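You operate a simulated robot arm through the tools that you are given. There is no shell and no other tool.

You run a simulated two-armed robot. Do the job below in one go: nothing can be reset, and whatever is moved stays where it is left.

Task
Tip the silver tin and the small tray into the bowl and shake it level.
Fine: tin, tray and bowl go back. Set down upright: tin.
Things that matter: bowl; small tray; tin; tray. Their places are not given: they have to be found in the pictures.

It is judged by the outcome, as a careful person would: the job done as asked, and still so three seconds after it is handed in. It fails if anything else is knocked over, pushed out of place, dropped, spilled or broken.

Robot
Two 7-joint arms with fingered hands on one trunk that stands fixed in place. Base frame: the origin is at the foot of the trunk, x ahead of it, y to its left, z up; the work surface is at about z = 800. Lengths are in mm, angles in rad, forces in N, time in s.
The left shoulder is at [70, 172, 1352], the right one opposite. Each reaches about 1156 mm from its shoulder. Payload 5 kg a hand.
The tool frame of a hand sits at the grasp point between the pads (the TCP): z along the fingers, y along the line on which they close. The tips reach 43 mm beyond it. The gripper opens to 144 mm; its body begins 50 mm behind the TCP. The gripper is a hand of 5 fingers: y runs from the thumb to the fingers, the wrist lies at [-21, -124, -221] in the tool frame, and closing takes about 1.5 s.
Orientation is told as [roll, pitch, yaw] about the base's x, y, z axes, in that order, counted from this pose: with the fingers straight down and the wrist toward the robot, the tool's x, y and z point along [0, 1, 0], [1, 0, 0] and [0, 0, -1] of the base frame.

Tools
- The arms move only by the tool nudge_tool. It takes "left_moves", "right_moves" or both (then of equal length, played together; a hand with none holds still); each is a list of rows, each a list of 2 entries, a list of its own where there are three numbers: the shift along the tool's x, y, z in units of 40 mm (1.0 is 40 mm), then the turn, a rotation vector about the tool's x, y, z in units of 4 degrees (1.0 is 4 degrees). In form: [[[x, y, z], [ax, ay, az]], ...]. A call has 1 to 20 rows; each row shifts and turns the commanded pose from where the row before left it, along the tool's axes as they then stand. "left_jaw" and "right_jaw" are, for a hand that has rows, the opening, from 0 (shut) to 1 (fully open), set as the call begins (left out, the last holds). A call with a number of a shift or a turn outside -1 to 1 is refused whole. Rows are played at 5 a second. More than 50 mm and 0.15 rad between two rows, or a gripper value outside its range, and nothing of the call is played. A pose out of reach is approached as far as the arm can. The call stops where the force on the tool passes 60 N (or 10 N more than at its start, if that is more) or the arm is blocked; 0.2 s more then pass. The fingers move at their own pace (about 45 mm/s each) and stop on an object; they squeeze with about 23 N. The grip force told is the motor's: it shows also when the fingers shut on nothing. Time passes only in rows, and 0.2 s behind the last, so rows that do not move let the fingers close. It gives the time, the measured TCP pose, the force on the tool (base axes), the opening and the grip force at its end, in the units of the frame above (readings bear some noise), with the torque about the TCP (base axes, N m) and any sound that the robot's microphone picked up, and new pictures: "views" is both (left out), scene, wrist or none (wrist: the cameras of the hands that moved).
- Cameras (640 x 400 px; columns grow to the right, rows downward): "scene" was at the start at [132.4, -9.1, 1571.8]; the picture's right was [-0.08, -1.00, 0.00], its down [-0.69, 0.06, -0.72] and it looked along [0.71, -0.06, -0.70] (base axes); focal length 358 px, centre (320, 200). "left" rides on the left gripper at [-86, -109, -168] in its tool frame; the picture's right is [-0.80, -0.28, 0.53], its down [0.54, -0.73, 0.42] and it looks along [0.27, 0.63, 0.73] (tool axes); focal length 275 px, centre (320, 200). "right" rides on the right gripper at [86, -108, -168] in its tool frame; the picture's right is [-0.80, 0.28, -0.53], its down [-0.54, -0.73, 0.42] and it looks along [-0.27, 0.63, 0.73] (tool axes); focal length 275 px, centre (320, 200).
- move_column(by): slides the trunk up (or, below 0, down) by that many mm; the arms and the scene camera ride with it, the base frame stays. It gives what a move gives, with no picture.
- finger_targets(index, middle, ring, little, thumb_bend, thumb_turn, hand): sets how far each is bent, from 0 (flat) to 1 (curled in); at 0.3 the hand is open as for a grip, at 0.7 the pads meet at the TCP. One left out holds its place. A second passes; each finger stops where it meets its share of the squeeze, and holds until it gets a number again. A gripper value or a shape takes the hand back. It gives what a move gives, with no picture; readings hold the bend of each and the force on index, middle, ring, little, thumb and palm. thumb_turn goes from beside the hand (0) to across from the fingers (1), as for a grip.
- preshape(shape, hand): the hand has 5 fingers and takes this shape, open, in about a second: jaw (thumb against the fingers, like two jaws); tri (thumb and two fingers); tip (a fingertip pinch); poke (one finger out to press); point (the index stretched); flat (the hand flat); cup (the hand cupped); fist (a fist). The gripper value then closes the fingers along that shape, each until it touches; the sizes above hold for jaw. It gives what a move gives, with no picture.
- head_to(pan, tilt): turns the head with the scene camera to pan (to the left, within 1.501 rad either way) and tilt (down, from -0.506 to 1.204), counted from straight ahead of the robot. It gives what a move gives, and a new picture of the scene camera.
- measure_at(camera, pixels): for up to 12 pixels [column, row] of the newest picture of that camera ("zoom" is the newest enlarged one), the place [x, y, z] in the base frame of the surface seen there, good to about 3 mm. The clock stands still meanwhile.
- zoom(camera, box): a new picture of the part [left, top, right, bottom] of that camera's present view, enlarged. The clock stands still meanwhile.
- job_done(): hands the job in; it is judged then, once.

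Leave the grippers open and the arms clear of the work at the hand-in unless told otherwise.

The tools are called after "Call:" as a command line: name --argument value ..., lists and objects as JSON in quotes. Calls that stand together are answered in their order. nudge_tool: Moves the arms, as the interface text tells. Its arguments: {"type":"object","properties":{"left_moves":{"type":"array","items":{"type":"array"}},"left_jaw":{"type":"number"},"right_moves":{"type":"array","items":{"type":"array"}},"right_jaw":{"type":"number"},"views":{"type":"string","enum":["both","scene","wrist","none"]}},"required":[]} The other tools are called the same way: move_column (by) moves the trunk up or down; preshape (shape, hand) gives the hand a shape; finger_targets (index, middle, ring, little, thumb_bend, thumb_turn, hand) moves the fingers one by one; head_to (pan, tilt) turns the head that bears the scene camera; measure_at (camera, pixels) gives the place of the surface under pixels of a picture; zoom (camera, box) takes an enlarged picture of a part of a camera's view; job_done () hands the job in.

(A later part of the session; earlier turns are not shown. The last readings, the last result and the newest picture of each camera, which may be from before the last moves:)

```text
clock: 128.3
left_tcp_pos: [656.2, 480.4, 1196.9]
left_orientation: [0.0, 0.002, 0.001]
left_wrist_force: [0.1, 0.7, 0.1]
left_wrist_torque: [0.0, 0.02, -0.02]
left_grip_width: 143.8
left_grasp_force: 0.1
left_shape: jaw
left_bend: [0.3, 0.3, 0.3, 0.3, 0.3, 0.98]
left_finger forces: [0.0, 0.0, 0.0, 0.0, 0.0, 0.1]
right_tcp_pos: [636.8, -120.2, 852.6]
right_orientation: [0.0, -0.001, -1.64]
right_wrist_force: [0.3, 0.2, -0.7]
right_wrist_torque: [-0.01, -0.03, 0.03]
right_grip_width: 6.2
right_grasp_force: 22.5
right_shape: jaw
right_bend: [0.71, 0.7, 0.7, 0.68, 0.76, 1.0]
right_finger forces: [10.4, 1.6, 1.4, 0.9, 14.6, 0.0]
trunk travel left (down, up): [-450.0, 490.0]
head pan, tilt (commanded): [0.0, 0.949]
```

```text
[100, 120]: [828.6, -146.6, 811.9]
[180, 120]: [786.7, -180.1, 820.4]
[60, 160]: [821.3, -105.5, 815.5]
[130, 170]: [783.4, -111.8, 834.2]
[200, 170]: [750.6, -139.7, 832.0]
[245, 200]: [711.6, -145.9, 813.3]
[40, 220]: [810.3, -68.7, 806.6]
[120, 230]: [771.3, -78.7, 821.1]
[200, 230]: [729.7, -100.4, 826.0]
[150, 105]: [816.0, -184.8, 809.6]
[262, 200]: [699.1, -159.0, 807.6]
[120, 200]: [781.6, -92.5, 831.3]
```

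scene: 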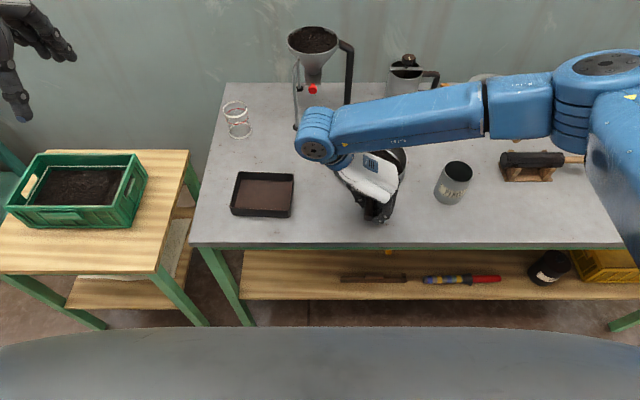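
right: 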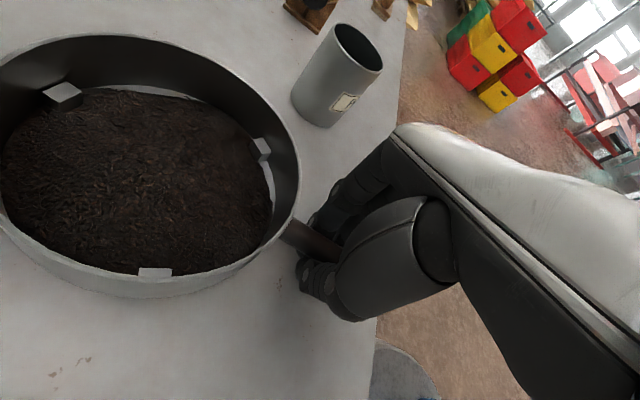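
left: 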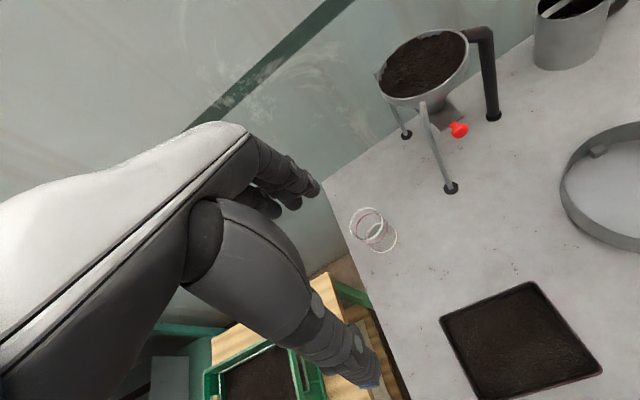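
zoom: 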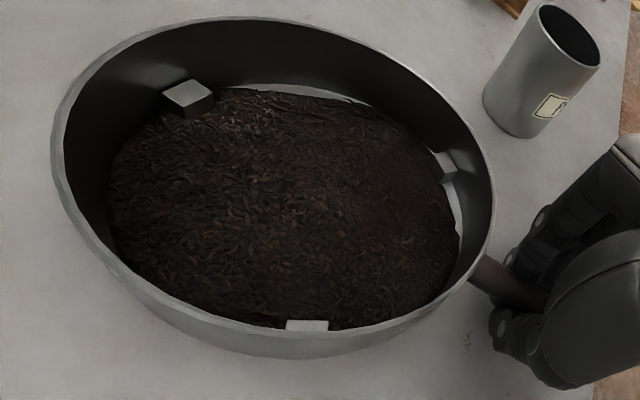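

The shake works: the peak dropped from 845 to about 834 and the leaf is spreading. I repeat it a little stronger (±10 mm) and longer.

Call:
nudge_tool --right_moves '[[[0.25, 0, 0], [0, 0, 0]], [[-0.5, 0, 0], [0, 0, 0]], [[0.5, 0, 0], [0, 0, 0]], [[-0.5, 0, 0], [0, 0, 0]], [[0.5, 0, 0], [0, 0, 0]], [[-0.5, 0, 0], [0, 0, 0]], [[0.5, 0, 0], [0, 0, 0]], [[-0.5, 0, 0], [0, 0, 0]], [[0.5, 0, 0], [0, 0, 0]], [[-0.5, 0, 0], [0, 0, 0]], [[0.5, 0, 0], [0, 0, 0]], [[-0.5, 0, 0], [0, 0, 0]], [[0.5, 0, 0], [0, 0, 0]], [[-0.5, 0, 0], [0, 0, 0]], [[0.5, 0, 0], [0, 0, 0]], [[-0.5, 0, 0], [0, 0, 0]], [[0.25, 0, 0], [0, 0, 0]], [[0, 0, 0], [0, 0, 0]]]' --views "both"

Call:
measure_at --camera "right" --pixels '[[100, 120], [180, 120], [60, 160], [130, 170], [200, 170], [245, 200], [40, 220], [120, 230], [200, 230], [150, 105], [262, 200], [120, 200]]'

Call:
zoom --camera "right" --box '[0, 20, 330, 330]'

```text
clock: 132.2
left_tcp_pos: [656.5, 479.2, 1196.7]
left_orientation: [0.001, 0.002, 0.001]
left_wrist_force: [0.5, -0.2, 0.0]
left_wrist_torque: [-0.01, -0.01, 0.01]
left_grip_width: 143.6
left_grasp_force: 0.0
left_shape: jaw
left_bend: [0.3, 0.3, 0.3, 0.3, 0.3, 0.98]
left_finger forces: [0.0, 0.1, 0.0, 0.0, 0.1, 0.0]
right_tcp_pos: [638.0, -120.3, 853.2]
right_orientation: [0.001, -0.001, -1.641]
right_wrist_force: [0.9, -0.4, -2.7]
right_wrist_torque: [0.01, -0.07, 0.01]
right_grip_width: 6.2
right_grasp_force: 22.6
right_shape: jaw
right_bend: [0.71, 0.7, 0.7, 0.7, 0.76, 1.0]
right_finger forces: [10.9, 0.1, 1.3, 0.9, 14.3, 0.1]
trunk travel left (down, up): [-450.0, 490.0]
head pan, tilt (commanded): [0.0, 0.949]
```

scene: 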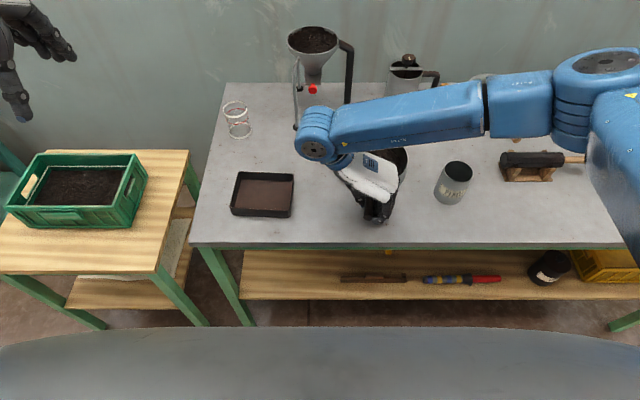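
right: 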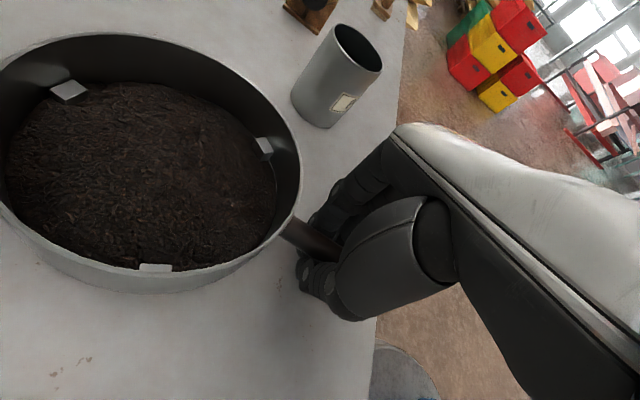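

```text
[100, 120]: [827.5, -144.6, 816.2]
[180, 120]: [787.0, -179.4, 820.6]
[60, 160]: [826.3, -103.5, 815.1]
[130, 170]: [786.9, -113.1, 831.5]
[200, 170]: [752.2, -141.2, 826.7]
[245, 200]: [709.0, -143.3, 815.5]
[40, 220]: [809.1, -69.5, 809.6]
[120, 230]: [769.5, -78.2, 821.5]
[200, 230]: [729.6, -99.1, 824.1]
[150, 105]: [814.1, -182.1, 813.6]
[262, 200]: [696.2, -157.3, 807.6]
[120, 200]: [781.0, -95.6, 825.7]
```

```text
1.29 times, centred on (165, 175) of right
```

zoom: 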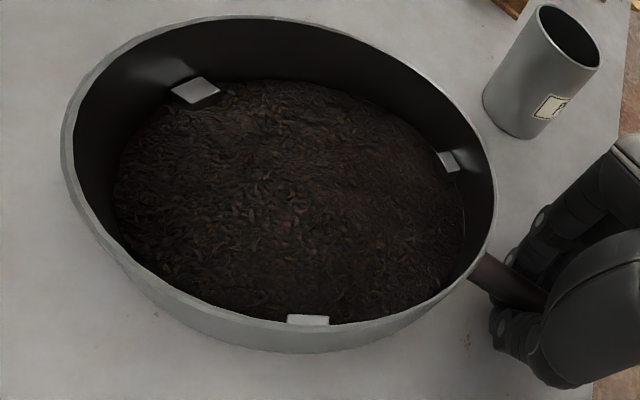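

The floor is fully covered now and the dome is lower (centre ~829, edges ~810). I go on with a stronger shake of ±14 mm.

Call:
nudge_tool --right_moves '[[[0.35, 0, 0], [0, 0, 0]], [[-0.7, 0, 0], [0, 0, 0]], [[0.7, 0, 0], [0, 0, 0]], [[-0.7, 0, 0], [0, 0, 0]], [[0.7, 0, 0], [0, 0, 0]], [[-0.7, 0, 0], [0, 0, 0]], [[0.7, 0, 0], [0, 0, 0]], [[-0.7, 0, 0], [0, 0, 0]], [[0.7, 0, 0], [0, 0, 0]], [[-0.7, 0, 0], [0, 0, 0]], [[0.7, 0, 0], [0, 0, 0]], [[-0.7, 0, 0], [0, 0, 0]], [[0.7, 0, 0], [0, 0, 0]], [[-0.7, 0, 0], [0, 0, 0]], [[0.7, 0, 0], [0, 0, 0]], [[-0.7, 0, 0], [0, 0, 0]], [[0.7, 0, 0], [0, 0, 0]], [[-0.7, 0, 0], [0, 0, 0]], [[0.35, 0, 0], [0, 0, 0]], [[0, 0, 0], [0, 0, 0]]]' --views "both"

Call:
measure_at --camera "right" --pixels '[[100, 120], [180, 120], [60, 160], [130, 170], [200, 170], [245, 200], [40, 220], [120, 230], [200, 230], [150, 105], [262, 200], [120, 200]]'

Call:
zoom --camera "right" --box '[0, 20, 330, 330]'

```text
clock: 136.3
left_tcp_pos: [656.3, 479.0, 1197.2]
left_orientation: [0.0, 0.003, 0.003]
left_wrist_force: [-0.1, -0.8, 0.3]
left_wrist_torque: [-0.01, 0.02, -0.03]
left_grip_width: 143.7
left_grasp_force: 0.1
left_shape: jaw
left_bend: [0.3, 0.3, 0.3, 0.3, 0.3, 0.98]
left_finger forces: [0.0, 0.0, 0.0, 0.1, 0.0, 0.0]
right_tcp_pos: [637.7, -120.6, 853.3]
right_orientation: [-0.001, -0.002, -1.639]
right_wrist_force: [0.0, 0.1, -1.9]
right_wrist_torque: [0.0, -0.07, 0.02]
right_grip_width: 6.1
right_grasp_force: 22.3
right_shape: jaw
right_bend: [0.71, 0.7, 0.7, 0.7, 0.76, 1.0]
right_finger forces: [11.3, 0.0, 0.9, 1.3, 14.0, 0.1]
trunk travel left (down, up): [-450.0, 490.0]
head pan, tilt (commanded): [0.0, 0.949]
```

scene: 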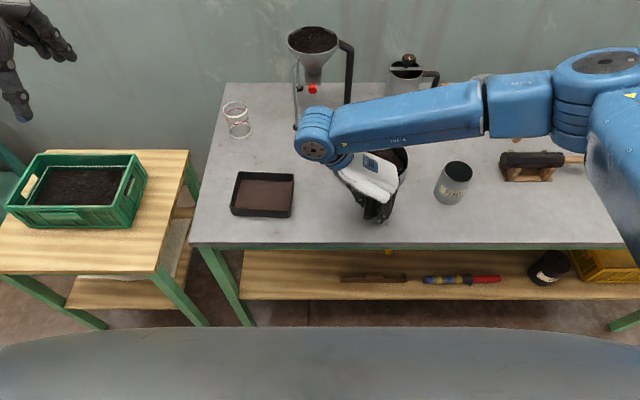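
right: 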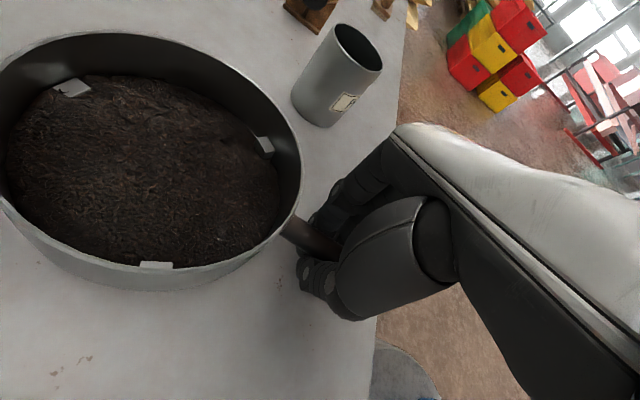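

```text
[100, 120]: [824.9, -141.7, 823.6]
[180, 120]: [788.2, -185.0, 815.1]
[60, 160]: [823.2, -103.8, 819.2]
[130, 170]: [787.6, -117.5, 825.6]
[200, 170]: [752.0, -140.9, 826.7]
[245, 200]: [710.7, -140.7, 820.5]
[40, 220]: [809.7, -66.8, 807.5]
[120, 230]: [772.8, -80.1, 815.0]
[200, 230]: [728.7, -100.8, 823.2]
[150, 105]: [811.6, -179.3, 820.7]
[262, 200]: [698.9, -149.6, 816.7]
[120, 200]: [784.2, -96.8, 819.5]
```

```text
1.29 times, centred on (165, 175) of right
```

zoom: 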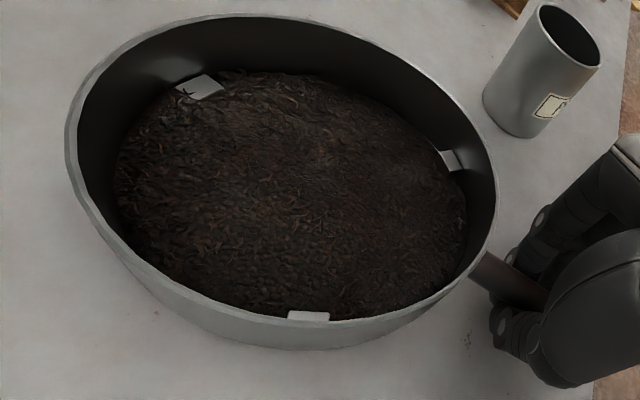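

The front-back direction is level now, but the left and right edges are still lower (≈808–815 against 826 in the middle). I shake sideways, ±8 mm.

Call:
nudge_tool --right_moves '[[[0, 0.2, 0], [0, 0, 0]], [[0, -0.4, 0], [0, 0, 0]], [[0, 0.4, 0], [0, 0, 0]], [[0, -0.4, 0], [0, 0, 0]], [[0, 0.4, 0], [0, 0, 0]], [[0, -0.4, 0], [0, 0, 0]], [[0, 0.4, 0], [0, 0, 0]], [[0, -0.4, 0], [0, 0, 0]], [[0, 0.4, 0], [0, 0, 0]], [[0, -0.4, 0], [0, 0, 0]], [[0, 0.2, 0], [0, 0, 0]], [[0, 0, 0], [0, 0, 0]]]' --views "both"

Call:
measure_at --camera "right" --pixels '[[100, 120], [180, 120], [60, 160], [130, 170], [200, 170], [245, 200], [40, 220], [120, 230], [200, 230], [150, 105], [262, 200], [120, 200]]'

Call:
zoom --camera "right" --box '[0, 20, 330, 330]'

```text
clock: 138.9
left_tcp_pos: [656.7, 480.1, 1198.0]
left_orientation: [0.0, -0.001, 0.002]
left_wrist_force: [-0.6, -0.2, 0.2]
left_wrist_torque: [0.07, -0.03, 0.02]
left_grip_width: 143.8
left_grasp_force: 0.0
left_shape: jaw
left_bend: [0.3, 0.3, 0.3, 0.3, 0.3, 0.98]
left_finger forces: [0.1, 0.0, 0.0, 0.0, 0.0, 0.0]
right_tcp_pos: [637.1, -121.5, 851.3]
right_orientation: [0.0, -0.003, -1.64]
right_wrist_force: [-0.4, -0.5, -1.9]
right_wrist_torque: [0.06, -0.02, 0.03]
right_grip_width: 5.9
right_grasp_force: 22.5
right_shape: jaw
right_bend: [0.71, 0.7, 0.7, 0.7, 0.76, 1.0]
right_finger forces: [10.9, 0.0, 0.6, 1.8, 14.3, 0.0]
trunk travel left (down, up): [-450.0, 490.0]
head pan, tilt (commanded): [0.0, 0.949]
```

scene: 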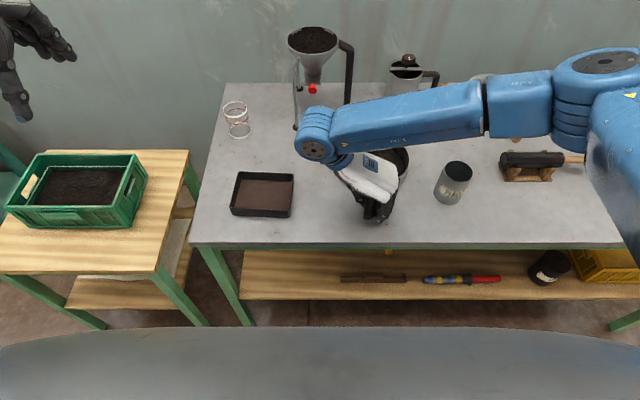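
right: 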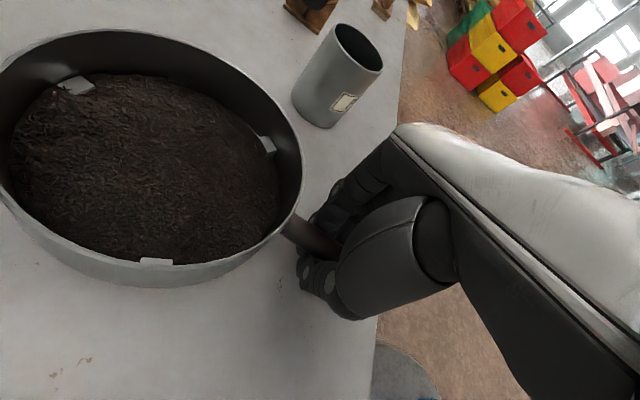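

```text
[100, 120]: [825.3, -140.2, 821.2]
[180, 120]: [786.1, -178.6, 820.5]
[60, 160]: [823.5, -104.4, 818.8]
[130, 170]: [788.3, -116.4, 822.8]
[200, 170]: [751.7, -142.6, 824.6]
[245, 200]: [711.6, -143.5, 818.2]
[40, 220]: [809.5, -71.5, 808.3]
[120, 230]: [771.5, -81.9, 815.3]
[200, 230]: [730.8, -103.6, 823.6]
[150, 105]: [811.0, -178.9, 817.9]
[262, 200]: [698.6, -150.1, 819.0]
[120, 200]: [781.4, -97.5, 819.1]
```

```text
1.29 times, centred on (165, 175) of right
```

zoom: 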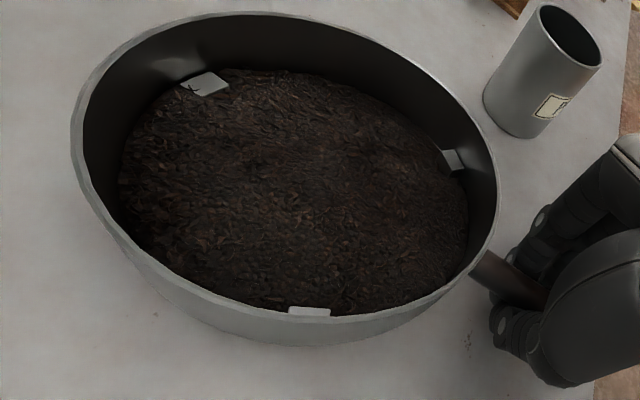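

Better: 815–825 nearly everywhere, with the left edge ~808. I do more sideways shaking, ±12 mm.

Call:
nudge_tool --right_moves '[[[0, 0.3, 0], [0, 0, 0]], [[0, -0.6, 0], [0, 0, 0]], [[0, 0.6, 0], [0, 0, 0]], [[0, -0.6, 0], [0, 0, 0]], [[0, 0.6, 0], [0, 0, 0]], [[0, -0.6, 0], [0, 0, 0]], [[0, 0.6, 0], [0, 0, 0]], [[0, -0.6, 0], [0, 0, 0]], [[0, 0.6, 0], [0, 0, 0]], [[0, -0.6, 0], [0, 0, 0]], [[0, 0.6, 0], [0, 0, 0]], [[0, -0.6, 0], [0, 0, 0]], [[0, 0.6, 0], [0, 0, 0]], [[0, -0.6, 0], [0, 0, 0]], [[0, 0.6, 0], [0, 0, 0]], [[0, -0.6, 0], [0, 0, 0]], [[0, 0.6, 0], [0, 0, 0]], [[0, -0.6, 0], [0, 0, 0]], [[0, 0.3, 0], [0, 0, 0]], [[0, 0, 0], [0, 0, 0]]]' --views "both"

Call:
measure_at --camera "right" --pixels '[[100, 120], [180, 120], [60, 160], [130, 170], [200, 170], [245, 200], [40, 220], [120, 230], [200, 230], [150, 105], [262, 200], [120, 200]]'

Call:
zoom --camera "right" --box '[0, 20, 330, 330]'

```text
clock: 143.2
left_tcp_pos: [657.3, 479.1, 1197.9]
left_orientation: [0.0, 0.001, 0.0]
left_wrist_force: [0.5, 0.4, -0.1]
left_wrist_torque: [0.0, 0.0, 0.01]
left_grip_width: 143.6
left_grasp_force: 0.2
left_shape: jaw
left_bend: [0.3, 0.3, 0.3, 0.3, 0.3, 0.98]
left_finger forces: [0.1, 0.1, 0.0, 0.0, 0.0, 0.0]
right_tcp_pos: [637.0, -121.6, 851.9]
right_orientation: [-0.001, -0.002, -1.64]
right_wrist_force: [0.1, -0.2, -1.3]
right_wrist_torque: [0.06, 0.01, 0.14]
right_grip_width: 6.1
right_grasp_force: 23.3
right_shape: jaw
right_bend: [0.71, 0.7, 0.7, 0.7, 0.77, 1.0]
right_finger forces: [4.9, 0.1, 0.3, 2.3, 14.7, 0.1]
trunk travel left (down, up): [-450.0, 490.0]
head pan, tilt (commanded): [0.0, 0.949]
```

scene: 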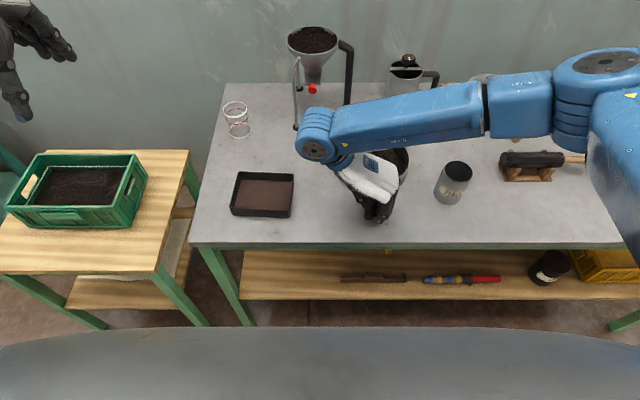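
right: 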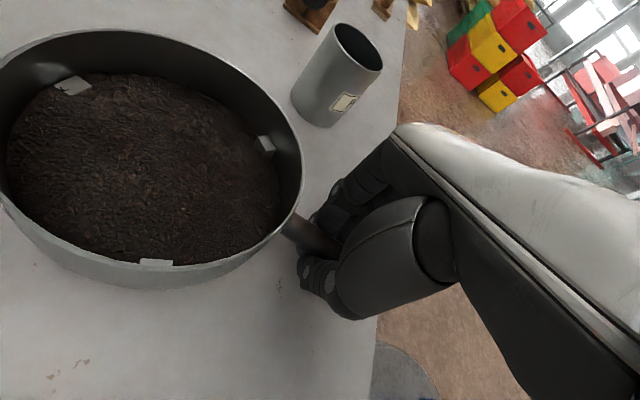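

```text
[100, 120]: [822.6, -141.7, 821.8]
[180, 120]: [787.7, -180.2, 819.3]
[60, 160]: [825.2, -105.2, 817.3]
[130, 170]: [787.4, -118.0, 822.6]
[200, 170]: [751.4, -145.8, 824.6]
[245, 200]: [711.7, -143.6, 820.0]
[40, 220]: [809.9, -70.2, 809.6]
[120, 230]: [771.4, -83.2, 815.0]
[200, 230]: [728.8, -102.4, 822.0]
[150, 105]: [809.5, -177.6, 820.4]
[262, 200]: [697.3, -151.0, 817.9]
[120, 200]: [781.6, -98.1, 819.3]
```

```text
1.29 times, centred on (165, 175) of right
```

zoom: 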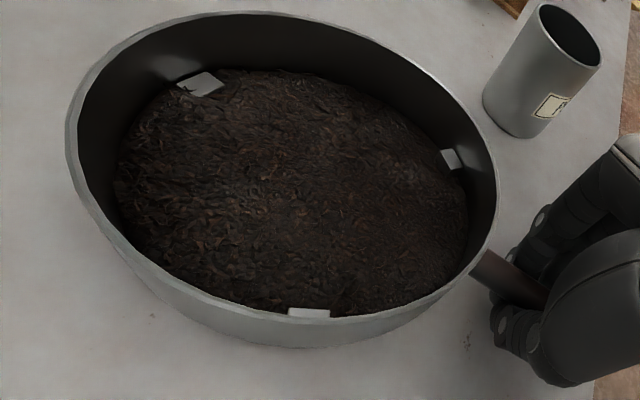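

The surface is nearly steady, with the left side still some mm lower. I'll check whether the bowl itself is standing level by measuring rim points in the wrist picture and the leaf near the left wall.

Call:
measure_at --camera "right" --pixels '[[100, 34], [170, 40], [240, 85], [297, 160], [250, 250], [180, 285], [100, 275], [40, 235], [8, 205], [70, 88], [265, 145], [156, 262]]'

Call:
measure_at --camera "right" --pixels '[[60, 235], [100, 250], [140, 255], [180, 255], [220, 240], [20, 160], [40, 130], [220, 140], [240, 160], [255, 180], [150, 200], [160, 140]]'

```text
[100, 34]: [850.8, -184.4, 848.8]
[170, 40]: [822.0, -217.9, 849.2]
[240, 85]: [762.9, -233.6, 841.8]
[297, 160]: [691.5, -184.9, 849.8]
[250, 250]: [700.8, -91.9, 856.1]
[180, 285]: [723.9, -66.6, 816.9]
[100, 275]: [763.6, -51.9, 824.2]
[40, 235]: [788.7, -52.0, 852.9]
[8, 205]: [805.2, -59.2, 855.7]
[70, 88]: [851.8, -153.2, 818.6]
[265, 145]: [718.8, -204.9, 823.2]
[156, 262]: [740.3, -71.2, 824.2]
```

```text
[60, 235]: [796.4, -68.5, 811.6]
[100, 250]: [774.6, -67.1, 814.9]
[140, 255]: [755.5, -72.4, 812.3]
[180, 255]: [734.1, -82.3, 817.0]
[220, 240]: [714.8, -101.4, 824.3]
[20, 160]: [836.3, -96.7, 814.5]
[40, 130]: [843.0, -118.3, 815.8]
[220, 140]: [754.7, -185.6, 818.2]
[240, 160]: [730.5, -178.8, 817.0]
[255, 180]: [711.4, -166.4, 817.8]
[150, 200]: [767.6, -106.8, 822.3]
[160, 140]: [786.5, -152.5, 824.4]
```

The left rim reads ~4 mm higher than the right one, so the grip is rolling the bowl by about 1.3°. I turn the hand back by that amount about the handle, then shake along both diagonals.

Call:
nudge_tool --right_moves '[[[0, 0, 0], [-0.33, 0, 0]], [[0.25, 0.25, 0], [0, 0, 0]], [[-0.5, -0.5, 0], [0, 0, 0]], [[0.5, 0.5, 0], [0, 0, 0]], [[-0.5, -0.5, 0], [0, 0, 0]], [[0.5, 0.5, 0], [0, 0, 0]], [[-0.5, -0.5, 0], [0, 0, 0]], [[0.5, 0.5, 0], [0, 0, 0]], [[-0.5, -0.5, 0], [0, 0, 0]], [[0.25, 0.25, 0], [0, 0, 0]], [[0.25, -0.25, 0], [0, 0, 0]], [[-0.5, 0.5, 0], [0, 0, 0]], [[0.5, -0.5, 0], [0, 0, 0]], [[-0.5, 0.5, 0], [0, 0, 0]], [[0.5, -0.5, 0], [0, 0, 0]], [[-0.5, 0.5, 0], [0, 0, 0]], [[0.5, -0.5, 0], [0, 0, 0]], [[-0.5, 0.5, 0], [0, 0, 0]], [[0.25, -0.25, 0], [0, 0, 0]], [[0, 0, 0], [0, 0, 0]]]' --views "both"

Call:
measure_at --camera "right" --pixels '[[60, 235], [100, 250], [140, 255], [180, 255], [220, 240], [20, 160], [40, 130], [220, 140], [240, 160], [255, 180], [150, 200], [160, 140]]'

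Call:
measure_at --camera "right" --pixels '[[100, 34], [170, 40], [297, 160], [250, 250], [40, 235], [8, 205], [130, 170], [120, 230], [200, 230], [100, 120], [180, 120], [60, 180]]'

Call:
zoom --camera "right" --box '[0, 20, 330, 330]'

```text
clock: 147.3
left_tcp_pos: [656.6, 479.7, 1197.0]
left_orientation: [-0.001, 0.001, 0.003]
left_wrist_force: [0.3, 0.1, -0.8]
left_wrist_torque: [0.01, -0.01, -0.03]
left_grip_width: 143.8
left_grasp_force: 0.1
left_shape: jaw
left_bend: [0.3, 0.3, 0.3, 0.3, 0.3, 0.98]
left_finger forces: [0.0, 0.1, 0.1, 0.1, 0.1, 0.0]
right_tcp_pos: [638.0, -121.8, 853.3]
right_orientation: [0.0, -0.025, -1.641]
right_wrist_force: [1.0, 0.0, -1.3]
right_wrist_torque: [0.01, -0.06, -0.12]
right_grip_width: 6.0
right_grasp_force: 22.9
right_shape: jaw
right_bend: [0.71, 0.7, 0.7, 0.7, 0.77, 1.0]
right_finger forces: [7.0, 0.0, 0.0, 1.1, 13.6, 0.1]
trunk travel left (down, up): [-450.0, 490.0]
head pan, tilt (commanded): [0.0, 0.949]
```

scene: 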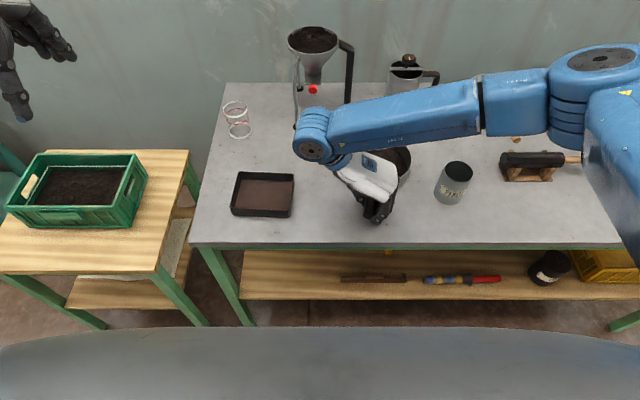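
right: 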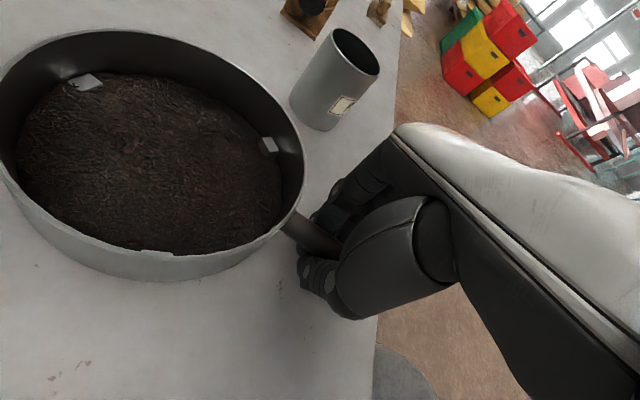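

```text
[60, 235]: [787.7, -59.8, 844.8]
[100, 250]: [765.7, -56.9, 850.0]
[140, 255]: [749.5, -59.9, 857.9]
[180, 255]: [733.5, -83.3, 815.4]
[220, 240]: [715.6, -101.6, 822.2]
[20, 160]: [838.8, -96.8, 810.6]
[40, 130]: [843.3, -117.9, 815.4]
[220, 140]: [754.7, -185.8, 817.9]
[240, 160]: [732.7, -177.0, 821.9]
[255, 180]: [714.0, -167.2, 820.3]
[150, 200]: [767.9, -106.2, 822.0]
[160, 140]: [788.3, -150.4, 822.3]
```

```text
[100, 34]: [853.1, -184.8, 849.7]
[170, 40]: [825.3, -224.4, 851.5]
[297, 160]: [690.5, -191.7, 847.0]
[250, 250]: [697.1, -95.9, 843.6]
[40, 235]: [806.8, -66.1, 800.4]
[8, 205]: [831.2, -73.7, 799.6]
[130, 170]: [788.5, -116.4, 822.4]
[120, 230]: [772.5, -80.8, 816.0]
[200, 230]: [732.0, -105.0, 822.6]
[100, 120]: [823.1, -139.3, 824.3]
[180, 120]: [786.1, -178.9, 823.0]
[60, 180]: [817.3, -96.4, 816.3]
```

```text
1.29 times, centred on (165, 175) of right
```

zoom: 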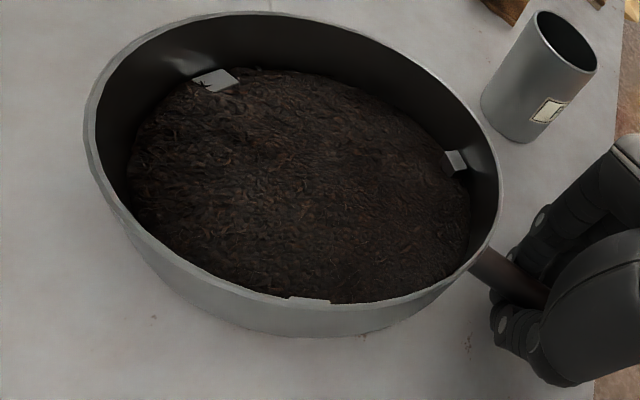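

The bowl swung a little to the right in the grip. I'll measure the rim carefully in the enlarged picture to see how it sits.

Call:
measure_at --camera "zoom" --pixels '[[92, 175], [130, 240], [200, 284], [260, 300], [340, 305], [410, 297], [480, 250], [498, 200], [460, 115], [380, 50], [270, 14], [150, 35]]'

Call:
measure_at --camera "zoom" --pixels '[[60, 300], [150, 360], [400, 360], [330, 320], [240, 310], [110, 240], [20, 150], [560, 200]]'

```text
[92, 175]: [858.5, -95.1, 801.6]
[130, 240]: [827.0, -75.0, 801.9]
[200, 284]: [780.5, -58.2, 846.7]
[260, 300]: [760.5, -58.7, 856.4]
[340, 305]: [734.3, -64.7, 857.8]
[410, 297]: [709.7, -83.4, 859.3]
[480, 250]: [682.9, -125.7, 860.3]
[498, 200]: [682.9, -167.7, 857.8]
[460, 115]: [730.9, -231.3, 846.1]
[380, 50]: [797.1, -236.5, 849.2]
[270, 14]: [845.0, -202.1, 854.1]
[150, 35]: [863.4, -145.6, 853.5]
```

```text
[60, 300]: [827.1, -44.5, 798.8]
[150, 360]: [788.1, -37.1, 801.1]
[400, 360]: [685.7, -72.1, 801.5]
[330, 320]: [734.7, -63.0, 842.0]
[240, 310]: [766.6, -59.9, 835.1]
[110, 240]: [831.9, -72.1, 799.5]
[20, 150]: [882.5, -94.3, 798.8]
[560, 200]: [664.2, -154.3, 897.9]
```

The bowl is being held tilted: front-left rim ≈858–860, right ≈847. The fingers wedge the handle upward. I lower the hand 5 mm and undo the small turn so the bowl settles on the table before I re-grip.

Call:
nudge_tool --right_moves '[[[0, 0, 0.06], [0.33, 0, 0]], [[0, 0, 0.065], [0, 0, 0]], [[0, 0, 0], [0, 0, 0]]]' --views "wrist"

Call:
nudge_tool --right_moves '[[[0, 0, 0], [0, 0, 0]], [[0, 0, 0], [0, 0, 0]], [[0, 0, 0], [0, 0, 0]], [[0, 0, 0], [0, 0, 0]]]' --right_jaw 0.35 --views "both"

Call:
zoom --camera "right" --box '[0, 20, 330, 330]'

```text
clock: 148.2
left_tcp_pos: [656.7, 479.7, 1198.2]
left_orientation: [0.0, 0.0, 0.002]
left_wrist_force: [0.9, -0.9, -0.6]
left_wrist_torque: [0.01, 0.03, -0.01]
left_grip_width: 143.4
left_grasp_force: 0.0
left_shape: jaw
left_bend: [0.3, 0.3, 0.3, 0.3, 0.3, 0.98]
left_finger forces: [0.1, 0.0, 0.0, 0.0, 0.0, 0.0]
right_tcp_pos: [636.8, -121.4, 846.2]
right_orientation: [0.001, -0.003, -1.64]
right_wrist_force: [-0.7, 0.8, -0.9]
right_wrist_torque: [-0.02, -0.15, -0.03]
right_grip_width: 6.1
right_grasp_force: 23.2
right_shape: jaw
right_bend: [0.71, 0.7, 0.7, 0.7, 0.77, 1.0]
right_finger forces: [6.3, 0.0, 0.1, 1.8, 14.2, 0.0]
trunk travel left (down, up): [-450.0, 490.0]
head pan, tilt (commanded): [0.0, 0.949]
```

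right: 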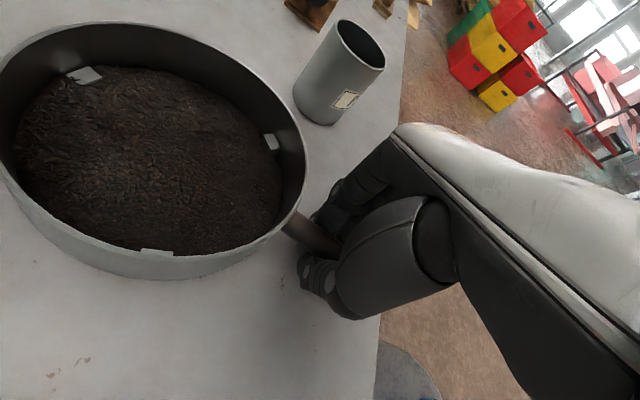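

```text
clock: 149.2
left_tcp_pos: [656.4, 480.7, 1197.2]
left_orientation: [0.0, 0.0, 0.001]
left_wrist_force: [0.2, -0.5, -0.3]
left_wrist_torque: [0.0, 0.0, -0.02]
left_grip_width: 143.7
left_grasp_force: 0.1
left_shape: jaw
left_bend: [0.3, 0.3, 0.3, 0.3, 0.3, 0.98]
left_finger forces: [0.0, 0.0, 0.1, 0.0, 0.0, 0.1]
right_tcp_pos: [636.9, -119.9, 849.4]
right_orientation: [-0.001, -0.001, -1.641]
right_wrist_force: [0.5, -0.7, -0.9]
right_wrist_torque: [0.0, 0.0, 0.0]
right_grip_width: 49.9
right_grasp_force: 0.0
right_shape: jaw
right_bend: [0.74, 0.51, 0.49, 0.46, 0.73, 1.0]
right_finger forces: [0.0, 0.1, 0.1, 0.1, 0.1, 0.0]
trunk travel left (down, up): [-450.0, 490.0]
head pan, tilt (commanded): [0.0, 0.949]
```

scene: 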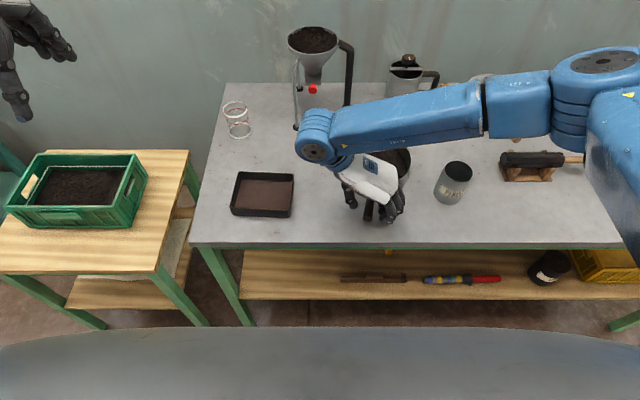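
right: 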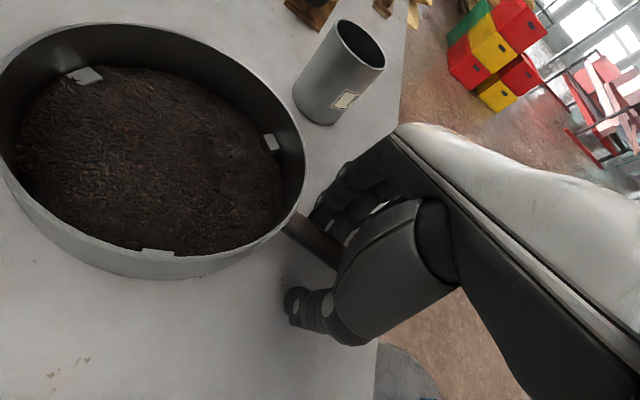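

```text
1.29 times, centred on (165, 175) of right
```

zoom: 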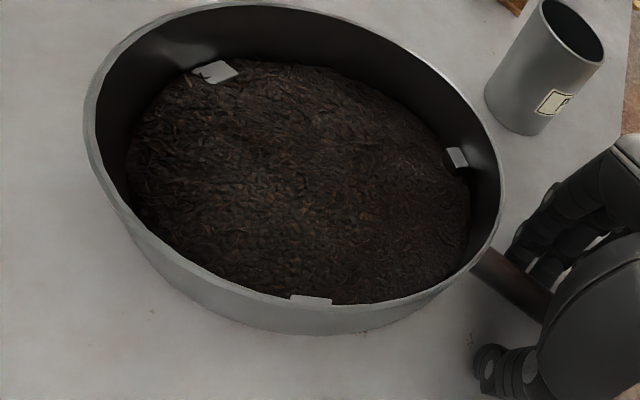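

The hand is released to a 50 mm width. I'll measure the rim and the leaf surface again.

Call:
measure_at --camera "zoom" --pixels '[[92, 160], [130, 232], [200, 278], [260, 296], [340, 303], [410, 296], [480, 250], [502, 200], [460, 110], [380, 42], [270, 5], [150, 28]]'

Call:
measure_at --camera "zoom" --pixels '[[150, 130], [160, 200], [210, 250], [290, 275], [370, 290], [430, 260], [460, 200], [420, 140], [350, 90], [260, 70], [300, 180], [220, 160]]'

```text
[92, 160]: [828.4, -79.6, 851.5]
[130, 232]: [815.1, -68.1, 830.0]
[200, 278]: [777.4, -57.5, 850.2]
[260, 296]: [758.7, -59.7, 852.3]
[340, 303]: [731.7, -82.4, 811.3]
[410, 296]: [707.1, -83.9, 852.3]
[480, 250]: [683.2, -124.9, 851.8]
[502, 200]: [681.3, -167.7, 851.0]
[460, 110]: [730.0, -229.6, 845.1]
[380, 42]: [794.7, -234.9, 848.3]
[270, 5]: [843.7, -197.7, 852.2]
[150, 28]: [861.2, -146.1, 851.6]
```

```text
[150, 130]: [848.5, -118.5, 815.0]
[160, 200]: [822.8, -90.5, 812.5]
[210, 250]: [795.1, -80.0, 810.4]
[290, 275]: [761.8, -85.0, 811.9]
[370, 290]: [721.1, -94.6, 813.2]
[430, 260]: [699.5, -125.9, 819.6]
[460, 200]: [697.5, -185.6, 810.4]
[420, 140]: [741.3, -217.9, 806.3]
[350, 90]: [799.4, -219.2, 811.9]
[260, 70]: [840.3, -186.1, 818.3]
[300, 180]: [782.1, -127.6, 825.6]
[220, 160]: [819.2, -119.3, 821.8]
```

The bowl is flat again (rim 851–852 all round), but it has swung: its centre is now ≈(770,-149) instead of (768,-132). The leaf is still a low dome, centre ~825 and edges ~806–815. I'll measure the handle's present direction.

Call:
zoom --camera "scene" --box '[320, 130, 450, 240]'

Call:
measure_at --camera "right" --pixels '[[292, 222], [300, 235], [310, 238], [320, 245], [330, 250], [335, 258], [325, 255], [312, 250]]'

```text
3.64 times, centred on (385, 185) of scene
```

zoom: 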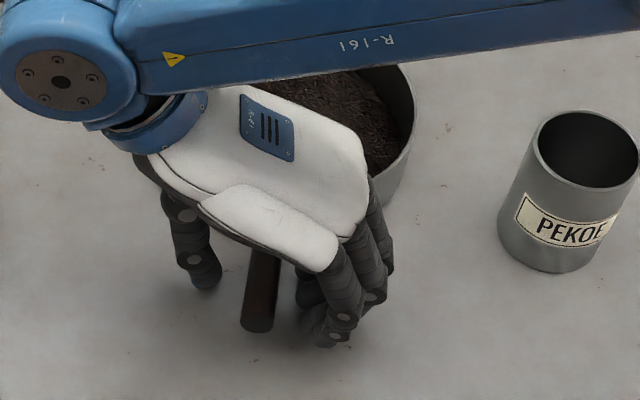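

```text
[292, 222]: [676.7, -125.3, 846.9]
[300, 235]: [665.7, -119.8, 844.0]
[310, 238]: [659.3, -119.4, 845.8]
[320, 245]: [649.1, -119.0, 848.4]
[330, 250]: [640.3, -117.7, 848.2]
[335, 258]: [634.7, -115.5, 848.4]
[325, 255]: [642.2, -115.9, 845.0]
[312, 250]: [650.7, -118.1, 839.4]
```

The handle now points about -12° instead of -4°. I open fully, turn the hand 8° to line up with it, go 2 mm lower and re-grip, so the fingers pinch at mid-height instead of wedging.

Call:
nudge_tool --right_moves '[[[0, 0, 0], [0, 0, 0]], [[0, 0, 0], [0, 0, 0]], [[0, 0, 0], [0, 0, 0]], [[0, 0, 0], [0, 0, 0]], [[0, 0, 0], [0, 0, 0]], [[0, 0, 0], [0, 0, 1]], [[0, 0, 0], [0, 0, 1]], [[0, 0, 0.05], [0, 0, 0]], [[0, 0, 0], [0, 0, 0]]]' --right_jaw 1 --views "both"

Call:
zoom --camera "scene" --box '[320, 130, 450, 240]'

```text
clock: 151.2
left_tcp_pos: [656.9, 479.9, 1196.9]
left_orientation: [0.0, 0.001, 0.002]
left_wrist_force: [0.3, 0.2, 0.4]
left_wrist_torque: [0.0, 0.02, -0.04]
left_grip_width: 143.4
left_grasp_force: 0.0
left_shape: jaw
left_bend: [0.3, 0.3, 0.3, 0.3, 0.3, 0.98]
left_finger forces: [0.1, 0.0, 0.0, 0.1, 0.0, 0.1]
right_tcp_pos: [637.3, -121.3, 845.7]
right_orientation: [-0.001, -0.001, -1.781]
right_wrist_force: [0.4, -0.2, -1.0]
right_wrist_torque: [0.01, -0.03, -0.02]
right_grip_width: 143.4
right_grasp_force: 0.0
right_shape: jaw
right_bend: [0.3, 0.3, 0.3, 0.3, 0.3, 0.98]
right_finger forces: [0.1, 0.0, 0.0, 0.1, 0.0, 0.0]
trunk travel left (down, up): [-450.0, 490.0]
head pan, tilt (commanded): [0.0, 0.949]
```

scene: 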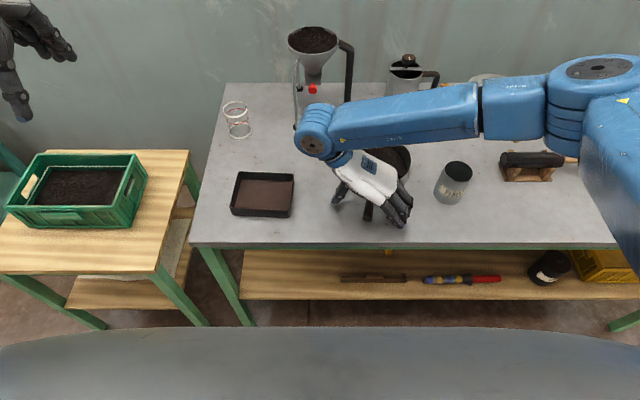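
right: 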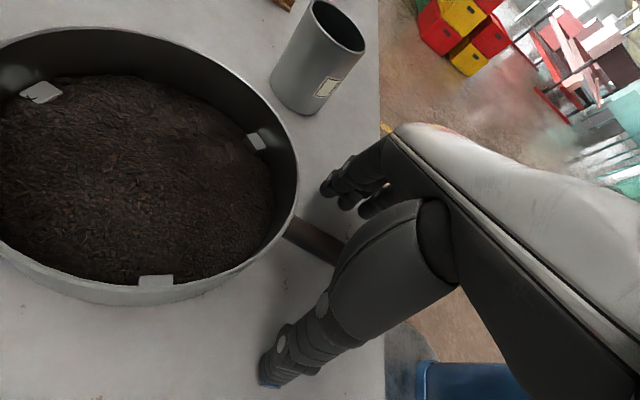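

```text
3.64 times, centred on (385, 185) of scene
```

zoom: 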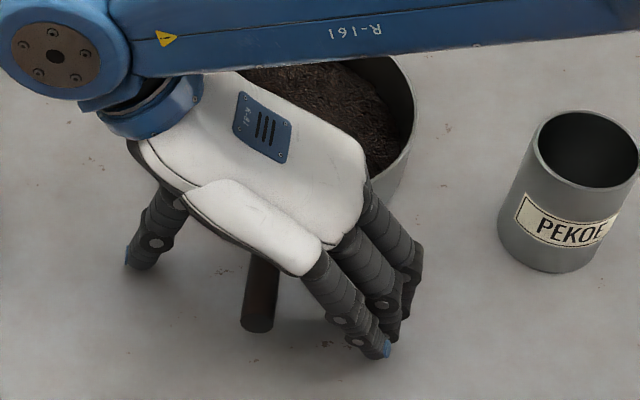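

No contact force, at z≈846. I close again on the handle and check the rim.

Call:
nudge_tool --right_moves '[[[0, 0, 0], [0, 0, 0]], [[0, 0, 0], [0, 0, 0]], [[0, 0, 0], [0, 0, 0]], [[0, 0, 0], [0, 0, 0]], [[0, 0, 0], [0, 0, 0]], [[0, 0, 0], [0, 0, 0]], [[0, 0, 0], [0, 0, 0]], [[0, 0, 0], [0, 0, 0]], [[0, 0, 0], [0, 0, 0]], [[0, 0, 0], [0, 0, 0]]]' --right_jaw 0 --views "wrist"

Call:
zoom --camera "right" --box '[0, 20, 330, 330]'

Call:
measure_at --camera "right" --pixels '[[20, 262], [60, 285], [110, 300], [180, 295], [240, 265], [285, 225], [297, 185], [290, 140], [260, 95], [200, 50], [140, 30], [60, 32]]'

```text
clock: 153.3
left_tcp_pos: [655.7, 479.2, 1198.5]
left_orientation: [0.0, 0.002, 0.003]
left_wrist_force: [-0.7, 0.4, 0.9]
left_wrist_torque: [0.02, 0.01, 0.0]
left_grip_width: 143.7
left_grasp_force: 0.0
left_shape: jaw
left_bend: [0.3, 0.3, 0.3, 0.3, 0.3, 0.98]
left_finger forces: [0.0, 0.1, 0.0, 0.1, 0.1, 0.0]
right_tcp_pos: [637.9, -120.4, 845.5]
right_orientation: [-0.001, -0.002, -1.78]
right_wrist_force: [-0.5, -0.5, -0.6]
right_wrist_torque: [-0.03, -0.01, 0.12]
right_grip_width: 0.0
right_grasp_force: 23.1
right_shape: jaw
right_bend: [0.7, 0.7, 0.7, 0.69, 0.73, 1.0]
right_finger forces: [5.8, 0.0, 0.0, 2.1, 18.9, 0.0]
trunk travel left (down, up): [-450.0, 490.0]
head pan, tilt (commanded): [0.0, 0.949]
```

right: 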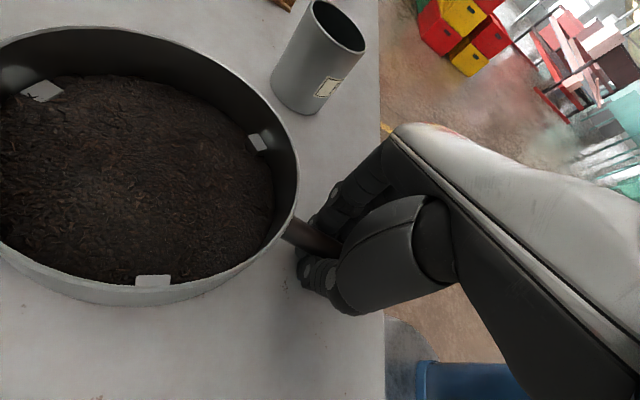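

```text
1.29 times, centred on (165, 175) of right
```

zoom: 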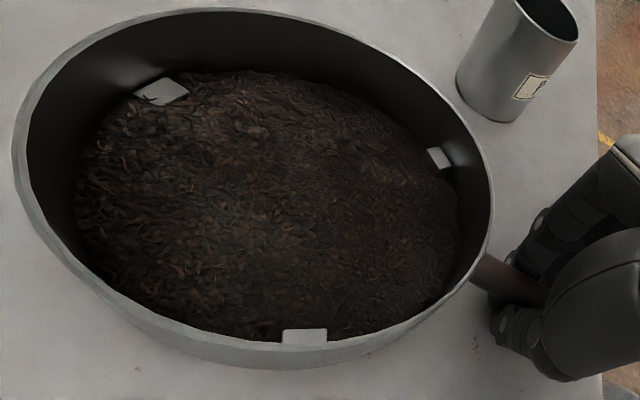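

```text
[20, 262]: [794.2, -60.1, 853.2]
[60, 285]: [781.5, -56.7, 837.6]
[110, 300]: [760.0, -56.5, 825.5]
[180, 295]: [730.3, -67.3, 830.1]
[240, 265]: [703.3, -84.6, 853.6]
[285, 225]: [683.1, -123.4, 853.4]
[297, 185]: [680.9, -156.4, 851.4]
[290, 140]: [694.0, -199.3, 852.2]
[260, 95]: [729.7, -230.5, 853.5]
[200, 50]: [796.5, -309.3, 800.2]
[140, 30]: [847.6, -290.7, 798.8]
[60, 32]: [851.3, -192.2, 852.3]
```

The bowl sits flat with this grip (rim 851–853). I shake along the handle again, ±15 mm.

Call:
nudge_tool --right_moves '[[[0.375, 0, 0], [0, 0, 0]], [[-0.75, 0, 0], [0, 0, 0]], [[0.75, 0, 0], [0, 0, 0]], [[-0.75, 0, 0], [0, 0, 0]], [[0.75, 0, 0], [0, 0, 0]], [[-0.75, 0, 0], [0, 0, 0]], [[0.75, 0, 0], [0, 0, 0]], [[-0.75, 0, 0], [0, 0, 0]], [[0.75, 0, 0], [0, 0, 0]], [[-0.75, 0, 0], [0, 0, 0]], [[0.75, 0, 0], [0, 0, 0]], [[-0.75, 0, 0], [0, 0, 0]], [[0.75, 0, 0], [0, 0, 0]], [[-0.75, 0, 0], [0, 0, 0]], [[0.75, 0, 0], [0, 0, 0]], [[-0.75, 0, 0], [0, 0, 0]], [[0.75, 0, 0], [0, 0, 0]], [[-0.75, 0, 0], [0, 0, 0]], [[0.375, 0, 0], [0, 0, 0]], [[0, 0, 0], [0, 0, 0]]]' --views "both"

Call:
zoom --camera "right" --box '[0, 20, 330, 330]'

Call:
measure_at --camera "zoom" --pixels '[[100, 150], [110, 230], [160, 280], [240, 310], [330, 310], [420, 270], [445, 220], [420, 150], [350, 105], [230, 85], [270, 190], [180, 180]]'

Call:
measure_at --camera "right" --pixels '[[20, 262], [240, 265], [285, 225], [297, 185], [290, 140], [260, 95], [60, 32], [230, 65], [120, 35]]'

```text
clock: 157.6
left_tcp_pos: [655.8, 480.1, 1198.0]
left_orientation: [-0.001, 0.001, 0.002]
left_wrist_force: [0.3, 0.0, -0.3]
left_wrist_torque: [-0.01, 0.0, 0.03]
left_grip_width: 143.5
left_grasp_force: 0.0
left_shape: jaw
left_bend: [0.3, 0.3, 0.3, 0.3, 0.3, 0.98]
left_finger forces: [0.0, 0.0, 0.0, 0.0, 0.1, 0.1]
right_tcp_pos: [636.6, -121.7, 845.6]
right_orientation: [0.0, -0.001, -1.781]
right_wrist_force: [0.5, 0.1, 0.2]
right_wrist_torque: [-0.05, 0.0, 0.04]
right_grip_width: 0.0
right_grasp_force: 23.2
right_shape: jaw
right_bend: [0.7, 0.7, 0.7, 0.7, 0.73, 1.0]
right_finger forces: [5.6, 0.1, 0.0, 1.4, 0.1, 0.0]
trunk travel left (down, up): [-450.0, 490.0]
head pan, tilt (commanded): [0.0, 0.949]
```

scene: 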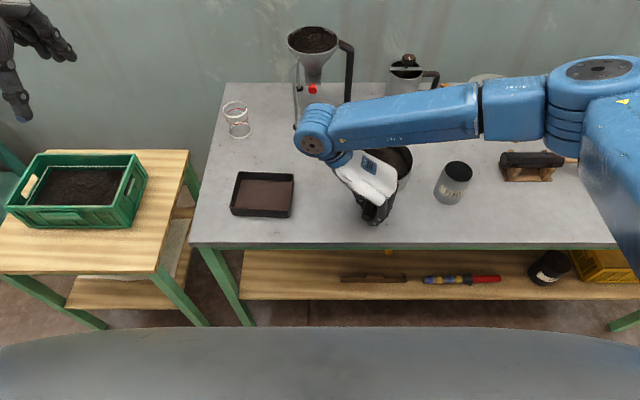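
right: 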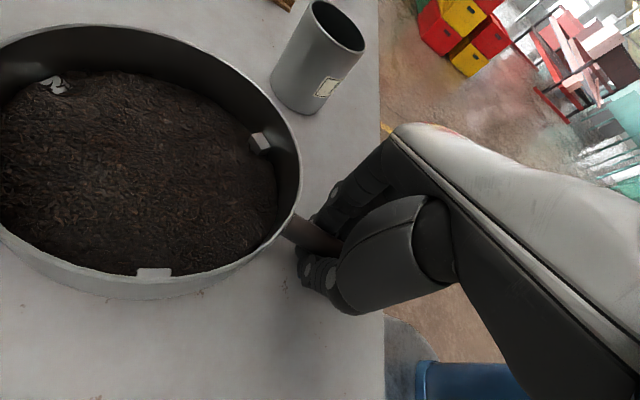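

```text
1.29 times, centred on (165, 175) of right
```

zoom: 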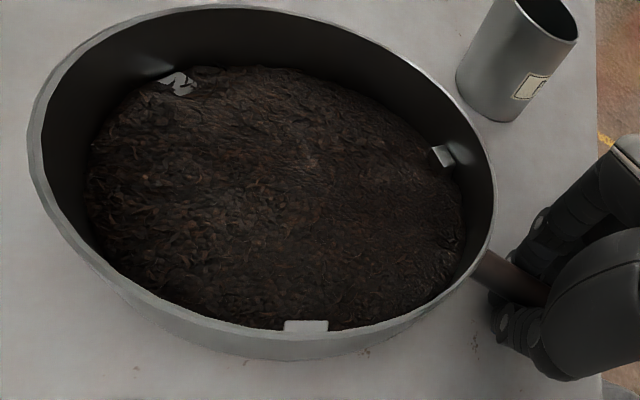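

```text
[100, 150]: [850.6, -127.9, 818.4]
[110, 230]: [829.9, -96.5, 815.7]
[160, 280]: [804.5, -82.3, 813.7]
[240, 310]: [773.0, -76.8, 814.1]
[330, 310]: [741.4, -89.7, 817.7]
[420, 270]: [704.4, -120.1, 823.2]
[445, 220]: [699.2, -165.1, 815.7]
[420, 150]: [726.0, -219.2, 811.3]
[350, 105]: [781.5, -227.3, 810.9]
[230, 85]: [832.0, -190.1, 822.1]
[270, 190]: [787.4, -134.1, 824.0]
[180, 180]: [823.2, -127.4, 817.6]
```

```text
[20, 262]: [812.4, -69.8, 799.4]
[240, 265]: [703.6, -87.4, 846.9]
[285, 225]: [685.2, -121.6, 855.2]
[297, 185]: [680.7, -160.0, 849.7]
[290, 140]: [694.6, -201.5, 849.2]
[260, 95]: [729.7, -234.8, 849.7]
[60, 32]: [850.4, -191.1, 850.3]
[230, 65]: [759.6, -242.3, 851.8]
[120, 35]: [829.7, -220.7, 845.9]
```

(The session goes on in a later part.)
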